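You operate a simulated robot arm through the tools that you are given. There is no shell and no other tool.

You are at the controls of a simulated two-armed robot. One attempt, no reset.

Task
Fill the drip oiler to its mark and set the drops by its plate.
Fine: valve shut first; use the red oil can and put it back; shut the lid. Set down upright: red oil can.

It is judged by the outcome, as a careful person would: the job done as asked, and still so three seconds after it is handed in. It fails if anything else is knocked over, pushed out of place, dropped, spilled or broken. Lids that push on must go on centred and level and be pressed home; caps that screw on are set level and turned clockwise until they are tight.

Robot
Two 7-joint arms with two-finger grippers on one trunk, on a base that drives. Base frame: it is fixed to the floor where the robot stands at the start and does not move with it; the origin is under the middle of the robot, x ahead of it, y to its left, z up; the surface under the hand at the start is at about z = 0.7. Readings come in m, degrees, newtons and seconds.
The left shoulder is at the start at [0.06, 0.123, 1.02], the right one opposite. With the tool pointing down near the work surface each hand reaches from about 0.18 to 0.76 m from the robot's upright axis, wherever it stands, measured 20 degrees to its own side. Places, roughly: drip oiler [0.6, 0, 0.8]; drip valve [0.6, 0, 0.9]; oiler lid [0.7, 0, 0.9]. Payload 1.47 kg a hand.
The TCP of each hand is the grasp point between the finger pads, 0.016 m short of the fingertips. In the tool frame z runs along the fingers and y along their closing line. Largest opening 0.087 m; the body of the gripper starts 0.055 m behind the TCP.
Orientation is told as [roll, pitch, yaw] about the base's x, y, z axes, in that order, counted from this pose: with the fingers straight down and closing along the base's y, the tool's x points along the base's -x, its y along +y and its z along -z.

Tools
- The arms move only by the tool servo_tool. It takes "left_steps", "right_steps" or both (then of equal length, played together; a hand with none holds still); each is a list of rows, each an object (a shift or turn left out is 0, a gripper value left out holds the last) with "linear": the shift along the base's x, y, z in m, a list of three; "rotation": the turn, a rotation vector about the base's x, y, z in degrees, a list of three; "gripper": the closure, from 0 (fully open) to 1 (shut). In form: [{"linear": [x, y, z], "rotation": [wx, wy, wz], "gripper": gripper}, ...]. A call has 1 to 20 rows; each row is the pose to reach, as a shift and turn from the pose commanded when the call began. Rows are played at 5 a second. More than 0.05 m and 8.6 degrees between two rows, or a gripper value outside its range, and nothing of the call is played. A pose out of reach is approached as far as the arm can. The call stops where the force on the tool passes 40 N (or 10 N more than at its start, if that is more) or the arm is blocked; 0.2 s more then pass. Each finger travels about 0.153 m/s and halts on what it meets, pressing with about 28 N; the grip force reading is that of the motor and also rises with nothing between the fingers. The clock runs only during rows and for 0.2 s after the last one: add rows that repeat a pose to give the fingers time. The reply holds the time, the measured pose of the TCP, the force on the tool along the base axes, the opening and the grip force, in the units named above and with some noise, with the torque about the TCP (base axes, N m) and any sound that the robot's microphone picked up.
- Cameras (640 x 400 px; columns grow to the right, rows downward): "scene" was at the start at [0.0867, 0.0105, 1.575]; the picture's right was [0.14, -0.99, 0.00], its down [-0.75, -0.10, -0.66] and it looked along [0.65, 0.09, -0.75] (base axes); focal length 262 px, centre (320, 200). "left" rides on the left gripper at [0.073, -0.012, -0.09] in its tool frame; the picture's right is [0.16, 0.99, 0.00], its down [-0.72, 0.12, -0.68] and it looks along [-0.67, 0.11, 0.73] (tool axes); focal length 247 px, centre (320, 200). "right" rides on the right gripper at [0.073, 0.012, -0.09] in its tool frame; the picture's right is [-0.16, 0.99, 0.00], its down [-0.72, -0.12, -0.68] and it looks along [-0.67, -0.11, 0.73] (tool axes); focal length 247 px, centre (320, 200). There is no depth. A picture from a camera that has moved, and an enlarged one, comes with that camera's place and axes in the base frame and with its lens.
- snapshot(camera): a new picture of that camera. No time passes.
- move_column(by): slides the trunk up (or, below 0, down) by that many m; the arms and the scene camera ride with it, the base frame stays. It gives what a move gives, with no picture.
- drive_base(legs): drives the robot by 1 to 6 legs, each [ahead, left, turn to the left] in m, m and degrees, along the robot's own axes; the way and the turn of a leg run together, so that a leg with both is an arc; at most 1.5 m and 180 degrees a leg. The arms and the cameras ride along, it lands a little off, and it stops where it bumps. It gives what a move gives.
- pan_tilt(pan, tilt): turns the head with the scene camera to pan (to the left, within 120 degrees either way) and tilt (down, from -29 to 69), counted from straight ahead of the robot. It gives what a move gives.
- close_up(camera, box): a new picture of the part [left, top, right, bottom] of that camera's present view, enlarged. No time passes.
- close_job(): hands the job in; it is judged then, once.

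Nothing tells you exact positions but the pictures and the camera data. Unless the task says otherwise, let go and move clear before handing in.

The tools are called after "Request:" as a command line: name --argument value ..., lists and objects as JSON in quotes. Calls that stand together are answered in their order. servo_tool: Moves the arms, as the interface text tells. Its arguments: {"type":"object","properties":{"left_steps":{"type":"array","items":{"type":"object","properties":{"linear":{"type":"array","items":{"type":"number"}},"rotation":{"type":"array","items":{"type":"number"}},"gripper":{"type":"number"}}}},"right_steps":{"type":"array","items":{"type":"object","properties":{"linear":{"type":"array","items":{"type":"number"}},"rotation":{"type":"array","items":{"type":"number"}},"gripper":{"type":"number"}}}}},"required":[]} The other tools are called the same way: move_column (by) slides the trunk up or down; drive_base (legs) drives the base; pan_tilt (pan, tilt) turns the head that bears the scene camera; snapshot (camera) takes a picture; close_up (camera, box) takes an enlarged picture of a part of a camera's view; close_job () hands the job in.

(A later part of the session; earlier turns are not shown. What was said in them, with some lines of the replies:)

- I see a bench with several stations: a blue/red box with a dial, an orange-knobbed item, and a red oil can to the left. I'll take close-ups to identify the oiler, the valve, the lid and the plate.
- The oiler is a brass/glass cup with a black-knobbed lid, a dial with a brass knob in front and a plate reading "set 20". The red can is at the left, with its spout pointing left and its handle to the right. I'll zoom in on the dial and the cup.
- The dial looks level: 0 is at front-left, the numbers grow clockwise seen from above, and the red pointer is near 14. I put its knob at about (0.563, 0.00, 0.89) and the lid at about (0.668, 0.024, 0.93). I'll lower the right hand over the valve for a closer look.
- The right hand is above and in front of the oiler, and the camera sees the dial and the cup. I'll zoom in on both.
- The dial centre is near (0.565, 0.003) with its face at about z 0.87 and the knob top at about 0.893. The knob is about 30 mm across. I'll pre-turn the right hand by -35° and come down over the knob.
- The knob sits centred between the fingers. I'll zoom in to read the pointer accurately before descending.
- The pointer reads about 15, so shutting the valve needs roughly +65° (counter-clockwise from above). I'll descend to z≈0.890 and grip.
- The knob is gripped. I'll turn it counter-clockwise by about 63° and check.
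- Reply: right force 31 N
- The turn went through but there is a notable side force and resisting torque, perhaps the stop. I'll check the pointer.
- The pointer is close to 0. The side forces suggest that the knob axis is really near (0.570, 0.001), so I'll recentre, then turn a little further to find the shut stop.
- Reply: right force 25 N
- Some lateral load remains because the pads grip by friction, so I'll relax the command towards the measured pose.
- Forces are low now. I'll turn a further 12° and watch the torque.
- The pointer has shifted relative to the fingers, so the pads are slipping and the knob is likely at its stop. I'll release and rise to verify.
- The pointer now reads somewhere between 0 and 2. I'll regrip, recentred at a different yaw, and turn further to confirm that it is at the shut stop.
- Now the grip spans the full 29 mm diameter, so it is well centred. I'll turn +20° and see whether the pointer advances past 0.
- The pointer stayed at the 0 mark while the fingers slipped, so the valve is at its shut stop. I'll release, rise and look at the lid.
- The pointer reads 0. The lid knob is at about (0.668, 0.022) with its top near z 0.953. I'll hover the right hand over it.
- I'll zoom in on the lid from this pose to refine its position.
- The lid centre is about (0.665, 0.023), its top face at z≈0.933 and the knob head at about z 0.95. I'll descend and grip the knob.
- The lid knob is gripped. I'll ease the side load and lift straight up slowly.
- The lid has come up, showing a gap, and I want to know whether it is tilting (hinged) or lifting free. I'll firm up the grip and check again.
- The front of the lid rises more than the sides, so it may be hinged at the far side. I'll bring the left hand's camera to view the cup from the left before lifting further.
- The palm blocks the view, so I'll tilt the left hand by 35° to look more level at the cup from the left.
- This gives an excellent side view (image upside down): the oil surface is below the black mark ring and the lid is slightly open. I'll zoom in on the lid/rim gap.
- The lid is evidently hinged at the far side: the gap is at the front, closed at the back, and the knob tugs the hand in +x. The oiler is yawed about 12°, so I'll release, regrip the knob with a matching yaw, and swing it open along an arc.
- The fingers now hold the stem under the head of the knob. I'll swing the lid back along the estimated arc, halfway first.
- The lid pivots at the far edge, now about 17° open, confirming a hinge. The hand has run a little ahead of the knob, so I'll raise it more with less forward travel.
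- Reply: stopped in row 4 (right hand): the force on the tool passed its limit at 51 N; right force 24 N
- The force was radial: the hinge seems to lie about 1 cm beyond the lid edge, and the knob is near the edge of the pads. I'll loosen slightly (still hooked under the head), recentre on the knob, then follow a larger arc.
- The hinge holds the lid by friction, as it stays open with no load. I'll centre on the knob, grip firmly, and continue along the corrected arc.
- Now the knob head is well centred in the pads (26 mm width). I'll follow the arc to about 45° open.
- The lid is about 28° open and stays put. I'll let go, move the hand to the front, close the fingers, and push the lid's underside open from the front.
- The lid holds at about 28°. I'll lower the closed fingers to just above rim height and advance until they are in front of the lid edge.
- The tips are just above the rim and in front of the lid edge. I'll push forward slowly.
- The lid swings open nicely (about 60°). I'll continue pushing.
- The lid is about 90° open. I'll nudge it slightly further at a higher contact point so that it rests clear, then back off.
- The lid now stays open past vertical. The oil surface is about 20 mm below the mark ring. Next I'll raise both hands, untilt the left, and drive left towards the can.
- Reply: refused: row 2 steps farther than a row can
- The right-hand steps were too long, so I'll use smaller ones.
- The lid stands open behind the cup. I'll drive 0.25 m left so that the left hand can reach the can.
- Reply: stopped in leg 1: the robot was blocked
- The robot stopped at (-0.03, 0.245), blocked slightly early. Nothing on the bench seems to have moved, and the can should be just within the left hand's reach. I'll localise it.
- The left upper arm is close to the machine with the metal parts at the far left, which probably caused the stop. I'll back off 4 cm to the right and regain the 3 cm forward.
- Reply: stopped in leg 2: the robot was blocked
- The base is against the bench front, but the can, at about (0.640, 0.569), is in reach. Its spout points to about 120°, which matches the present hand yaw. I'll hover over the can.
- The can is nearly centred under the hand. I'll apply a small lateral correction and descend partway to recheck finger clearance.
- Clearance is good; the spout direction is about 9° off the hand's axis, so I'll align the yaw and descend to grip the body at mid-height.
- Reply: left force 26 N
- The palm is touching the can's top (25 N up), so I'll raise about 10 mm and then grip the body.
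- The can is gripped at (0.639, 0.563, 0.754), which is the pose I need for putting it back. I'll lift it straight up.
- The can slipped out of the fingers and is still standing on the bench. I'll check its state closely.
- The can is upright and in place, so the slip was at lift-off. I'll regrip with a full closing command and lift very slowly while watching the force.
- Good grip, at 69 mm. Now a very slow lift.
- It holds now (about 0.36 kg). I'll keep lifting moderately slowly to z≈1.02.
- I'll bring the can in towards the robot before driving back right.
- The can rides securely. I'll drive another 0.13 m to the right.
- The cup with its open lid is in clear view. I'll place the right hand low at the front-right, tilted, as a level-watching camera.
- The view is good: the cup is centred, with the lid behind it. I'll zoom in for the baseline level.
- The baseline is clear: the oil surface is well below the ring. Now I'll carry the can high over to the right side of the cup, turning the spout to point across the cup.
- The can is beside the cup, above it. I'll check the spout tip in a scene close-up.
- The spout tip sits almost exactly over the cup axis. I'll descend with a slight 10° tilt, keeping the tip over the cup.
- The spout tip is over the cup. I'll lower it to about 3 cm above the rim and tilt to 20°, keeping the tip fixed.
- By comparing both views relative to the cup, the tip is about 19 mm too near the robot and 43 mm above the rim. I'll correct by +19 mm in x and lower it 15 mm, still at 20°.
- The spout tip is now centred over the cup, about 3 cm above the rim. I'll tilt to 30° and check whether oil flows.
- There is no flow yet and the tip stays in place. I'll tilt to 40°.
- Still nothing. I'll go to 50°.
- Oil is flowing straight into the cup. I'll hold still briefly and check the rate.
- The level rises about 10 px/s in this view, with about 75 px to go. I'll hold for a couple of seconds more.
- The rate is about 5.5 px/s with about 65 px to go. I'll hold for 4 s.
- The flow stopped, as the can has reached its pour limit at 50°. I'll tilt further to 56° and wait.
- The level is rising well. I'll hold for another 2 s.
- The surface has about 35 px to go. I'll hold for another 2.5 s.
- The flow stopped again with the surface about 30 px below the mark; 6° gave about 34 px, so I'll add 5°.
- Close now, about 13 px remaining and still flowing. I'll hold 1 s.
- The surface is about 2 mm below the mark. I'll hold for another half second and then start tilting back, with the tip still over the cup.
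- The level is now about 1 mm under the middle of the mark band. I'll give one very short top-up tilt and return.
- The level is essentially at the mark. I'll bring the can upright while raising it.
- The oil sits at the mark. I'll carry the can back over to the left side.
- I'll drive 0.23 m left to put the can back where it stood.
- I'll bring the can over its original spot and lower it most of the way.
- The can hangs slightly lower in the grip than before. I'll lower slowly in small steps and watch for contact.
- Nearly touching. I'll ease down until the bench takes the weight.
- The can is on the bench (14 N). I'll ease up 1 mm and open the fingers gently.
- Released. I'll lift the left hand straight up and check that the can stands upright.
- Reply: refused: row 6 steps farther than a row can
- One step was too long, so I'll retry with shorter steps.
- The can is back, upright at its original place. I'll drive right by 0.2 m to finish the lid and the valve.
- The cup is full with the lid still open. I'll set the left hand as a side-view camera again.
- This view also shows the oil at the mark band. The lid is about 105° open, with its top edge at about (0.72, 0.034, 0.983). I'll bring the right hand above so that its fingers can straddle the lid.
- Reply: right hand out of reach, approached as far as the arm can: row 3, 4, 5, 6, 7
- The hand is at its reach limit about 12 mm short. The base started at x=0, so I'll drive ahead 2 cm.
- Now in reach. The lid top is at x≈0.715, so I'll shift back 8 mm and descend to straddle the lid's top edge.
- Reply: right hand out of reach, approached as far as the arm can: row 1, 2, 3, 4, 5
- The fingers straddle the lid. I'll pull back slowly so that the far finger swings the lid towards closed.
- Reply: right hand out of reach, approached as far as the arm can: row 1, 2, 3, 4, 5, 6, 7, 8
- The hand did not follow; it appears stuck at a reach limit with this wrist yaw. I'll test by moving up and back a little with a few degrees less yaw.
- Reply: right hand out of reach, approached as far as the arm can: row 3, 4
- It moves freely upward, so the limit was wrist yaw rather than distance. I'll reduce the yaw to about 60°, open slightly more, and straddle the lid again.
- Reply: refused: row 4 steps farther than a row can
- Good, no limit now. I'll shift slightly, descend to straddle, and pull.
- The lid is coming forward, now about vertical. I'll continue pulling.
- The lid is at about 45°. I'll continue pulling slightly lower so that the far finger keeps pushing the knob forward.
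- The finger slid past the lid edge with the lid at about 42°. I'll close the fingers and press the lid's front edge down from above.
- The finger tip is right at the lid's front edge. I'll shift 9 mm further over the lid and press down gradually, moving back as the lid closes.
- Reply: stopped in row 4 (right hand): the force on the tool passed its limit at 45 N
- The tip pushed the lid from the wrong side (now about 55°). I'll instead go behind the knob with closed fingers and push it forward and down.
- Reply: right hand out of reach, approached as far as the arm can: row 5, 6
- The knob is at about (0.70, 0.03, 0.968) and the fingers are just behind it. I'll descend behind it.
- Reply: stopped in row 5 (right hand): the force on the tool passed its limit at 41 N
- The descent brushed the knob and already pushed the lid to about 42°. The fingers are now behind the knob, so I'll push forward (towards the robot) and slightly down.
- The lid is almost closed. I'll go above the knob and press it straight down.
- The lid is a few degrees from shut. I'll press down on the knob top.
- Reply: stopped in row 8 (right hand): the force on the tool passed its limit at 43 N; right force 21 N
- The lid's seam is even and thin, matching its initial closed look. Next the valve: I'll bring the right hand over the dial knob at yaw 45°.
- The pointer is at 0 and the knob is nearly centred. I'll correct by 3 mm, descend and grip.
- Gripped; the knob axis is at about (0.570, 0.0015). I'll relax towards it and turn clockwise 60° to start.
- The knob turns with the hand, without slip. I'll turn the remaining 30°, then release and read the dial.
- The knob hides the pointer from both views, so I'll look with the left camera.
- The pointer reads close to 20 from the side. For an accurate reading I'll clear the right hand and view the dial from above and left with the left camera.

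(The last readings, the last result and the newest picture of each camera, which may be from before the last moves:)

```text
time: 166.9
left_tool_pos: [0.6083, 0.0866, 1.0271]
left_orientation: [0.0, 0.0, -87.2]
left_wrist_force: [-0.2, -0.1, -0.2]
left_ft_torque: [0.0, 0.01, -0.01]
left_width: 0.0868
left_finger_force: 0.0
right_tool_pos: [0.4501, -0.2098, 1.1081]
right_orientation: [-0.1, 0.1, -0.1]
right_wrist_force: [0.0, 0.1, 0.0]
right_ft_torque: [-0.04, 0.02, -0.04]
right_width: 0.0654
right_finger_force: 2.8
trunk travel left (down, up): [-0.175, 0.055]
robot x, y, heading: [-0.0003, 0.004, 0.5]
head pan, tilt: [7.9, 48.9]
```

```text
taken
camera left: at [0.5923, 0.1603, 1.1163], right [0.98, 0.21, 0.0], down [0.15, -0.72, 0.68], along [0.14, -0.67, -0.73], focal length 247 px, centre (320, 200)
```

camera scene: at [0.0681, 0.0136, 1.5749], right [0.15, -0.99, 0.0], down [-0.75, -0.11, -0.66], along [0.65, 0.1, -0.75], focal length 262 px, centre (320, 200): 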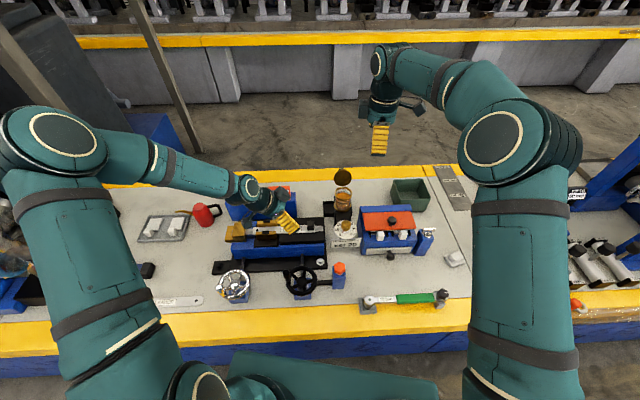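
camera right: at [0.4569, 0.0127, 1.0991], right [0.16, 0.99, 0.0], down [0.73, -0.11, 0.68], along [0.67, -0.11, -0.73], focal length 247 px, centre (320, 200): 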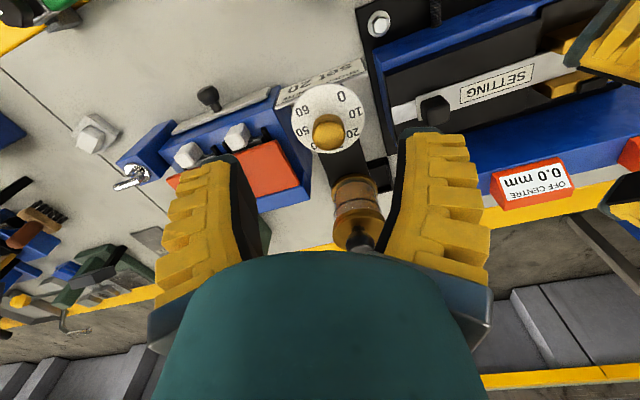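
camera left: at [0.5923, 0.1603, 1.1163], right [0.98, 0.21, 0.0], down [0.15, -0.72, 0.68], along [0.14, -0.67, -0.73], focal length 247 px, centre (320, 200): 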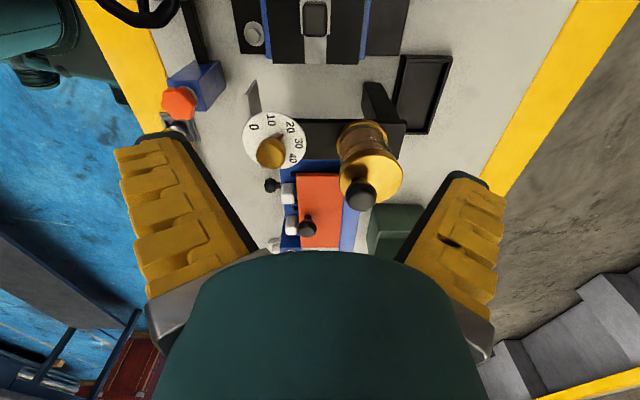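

Request:
close_up --camera "left" --box '[240, 105, 310, 170]'

Request:
close_up --camera "left" --box '[330, 110, 410, 220]'

```text
6.15 times, centred on (275, 138) of left
camera zoom: at [0.5923, 0.1603, 1.1163], right [0.98, 0.21, 0.0], down [0.15, -0.72, 0.68], along [0.14, -0.67, -0.73], focal length 1520 px, centre (597, 585)
```

zoom: 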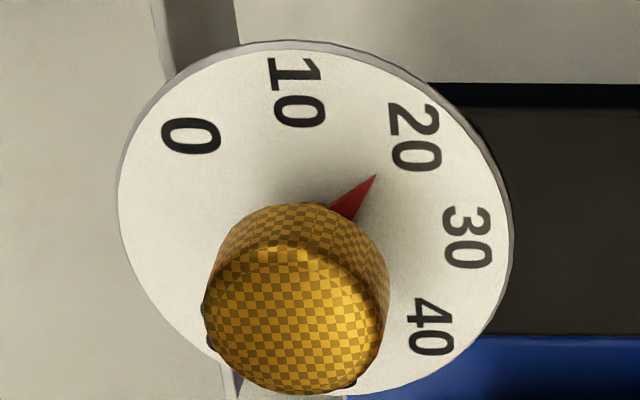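

```text
3.64 times, centred on (370, 165) of left
camera zoom: at [0.5923, 0.1603, 1.1163], right [0.98, 0.21, 0.0], down [0.15, -0.72, 0.68], along [0.14, -0.67, -0.73], focal length 898 px, centre (138, 327)
```

zoom: 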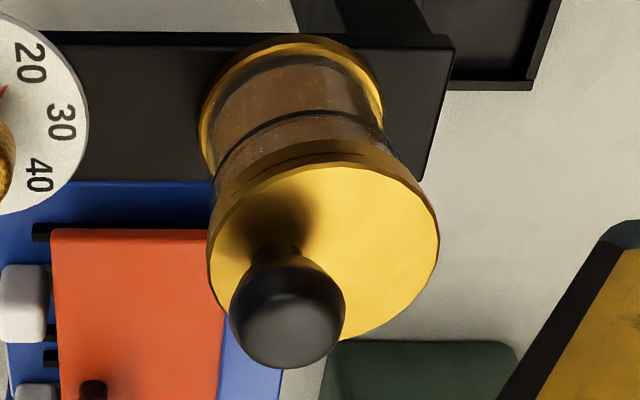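

The dial reads close to 20 from this angle. I'll zoom in further for a precise reading.

Request:
close_up --camera "left" --box '[262, 110, 300, 136]'

```text
15.38 times, centred on (281, 123) of left
camera zoom: at [0.5923, 0.1603, 1.1163], right [0.98, 0.21, 0.0], down [0.15, -0.72, 0.68], along [0.14, -0.67, -0.73], focal length 3800 px, centre (920, 1385)
```

zoom: 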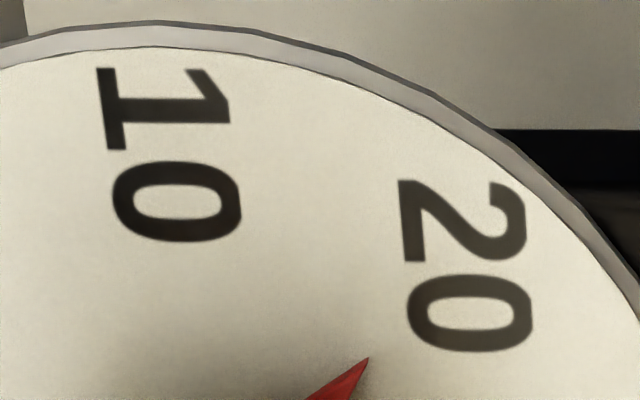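

Triangulating the labels and the pointer tip gives a reading of about 19.5, so the valve is set. I'll retract both hands clear and do a final check.

Request:
servo_tool --left_steps '[{"linear": [0, 0.01, 0.03], "rotation": [0, 0, 5]}, {"linear": [-0.02, 0.04, 0.06], "rotation": [0, 0, 12]}, {"linear": [-0.05, 0.07, 0.08], "rotation": [0, 0, 19]}, {"linear": [-0.08, 0.1, 0.1], "rotation": [0, 0, 27]}, {"linear": [-0.11, 0.13, 0.12], "rotation": [0, 0, 35]}, {"linear": [-0.14, 0.15, 0.14], "rotation": [0, 0, 43]}, {"linear": [-0.16, 0.17, 0.15], "rotation": [0, 0, 51]}, {"linear": [-0.16, 0.17, 0.15], "rotation": [0, 0, 51]}]'

Request:
snapshot --camera "scene"

Request:
close_up --camera "scene" --box '[310, 175, 400, 260]'

Request:
close_up --camera "scene" --box '[130, 180, 260, 270]'

Request:
snapshot --camera "right"

```text
time: 168.7
left_tool_pos: [0.4482, 0.2552, 1.1784]
left_orientation: [-0.1, 0.1, -36.1]
left_wrist_force: [0.2, 0.0, -0.5]
left_ft_torque: [0.03, -0.04, 0.0]
left_width: 0.0871
left_finger_force: 0.1
right_tool_pos: [0.4511, -0.211, 1.109]
right_orientation: [-0.1, 0.3, -0.1]
right_wrist_force: [0.3, 0.3, 0.4]
right_ft_torque: [0.01, -0.05, 0.01]
right_width: 0.0657
right_finger_force: 3.1
trunk travel left (down, up): [-0.175, 0.055]
robot x, y, heading: [-0.0033, 0.0037, 0.5]
head pan, tilt: [7.9, 48.9]
```

```text
taken
camera scene: at [0.087, 0.0124, 1.575], right [0.14, -0.99, 0.0], down [-0.75, -0.11, -0.66], along [0.65, 0.1, -0.75], focal length 262 px, centre (320, 200)
```

scene: 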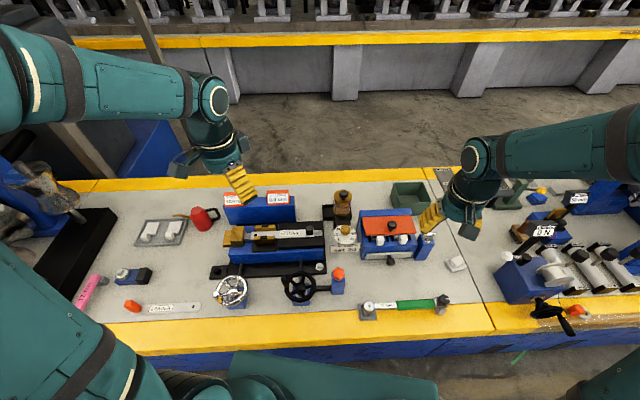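

```text
4.71 times, centred on (355, 218) of scene
camera zoom: at [0.087, 0.0124, 1.575], right [0.14, -0.99, 0.0], down [-0.75, -0.11, -0.66], along [0.65, 0.1, -0.75], focal length 1233 px, centre (155, 118)
```

zoom: 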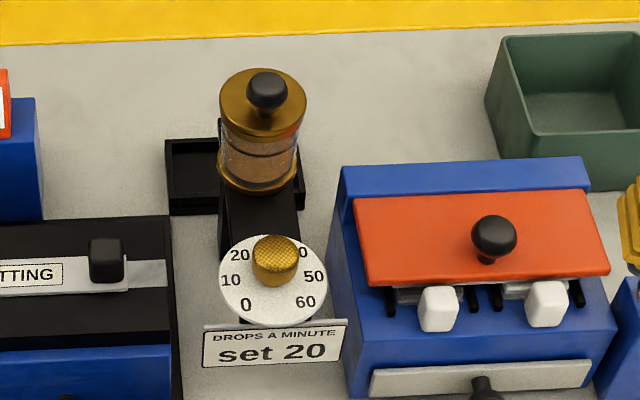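

```text
4.44 times, centred on (195, 225) of scene
camera zoom: at [0.087, 0.0124, 1.575], right [0.14, -0.99, 0.0], down [-0.75, -0.11, -0.66], along [0.65, 0.1, -0.75], focal length 1164 px, centre (876, 89)
```

zoom: 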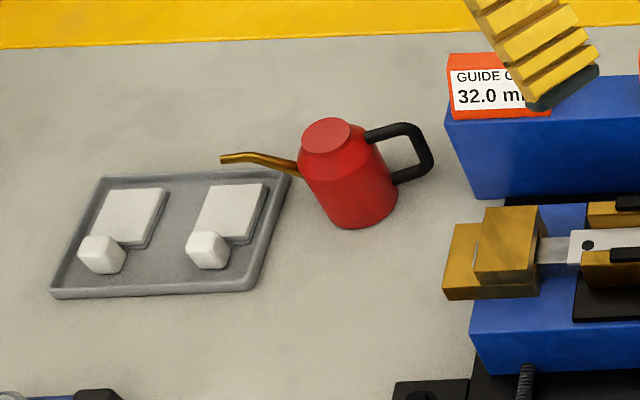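

```text
taken
camera right: at [0.378, -0.1987, 1.1983], right [0.16, 0.99, 0.0], down [0.73, -0.12, 0.68], along [0.67, -0.11, -0.73], focal length 247 px, centre (320, 200)
```

right: 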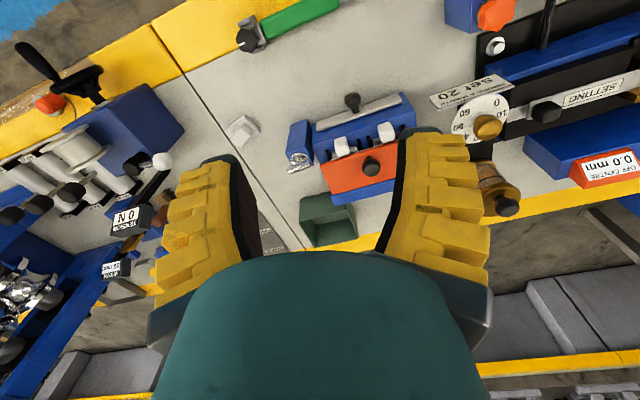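

The valve was shut before filling. The oil is up to the mark, the lid is shut, and the valve reads about 20. The red can is upright where it stood, and both hands are clear with nothing else disturbed, so I'm handing in the job.

Request:
close_job

```text
The job is handed in.
```

The drip oiler is filled to its mark, its lid is shut and the valve is set to the plate's 20 drops a minute. I have handed the job in.

- **Valve:** I turned it to its shut stop at 0 before filling. After the fill I opened it to about 19.5, working from the pointer and the dial numbers in the camera view.
- **Oil level:** The surface sits at the mark ring, about 0.7 mm below its middle when I measured it.
- **Lid:** It turned out to be hinged. I closed it and pressed the knob down with about 40 N. The thin seam looks the same as it did at the start.
- **Red oil can:** It stands upright where I found it. On my first try it slipped from the fingers right at lift-off, but it stayed upright on the bench.

While driving left to the can, the base stopped against something twice, probably the machine at the far left and then the bench front. I saw nothing moved, spilled or knocked over in the pictures afterwards. Both hands are clear of the work.
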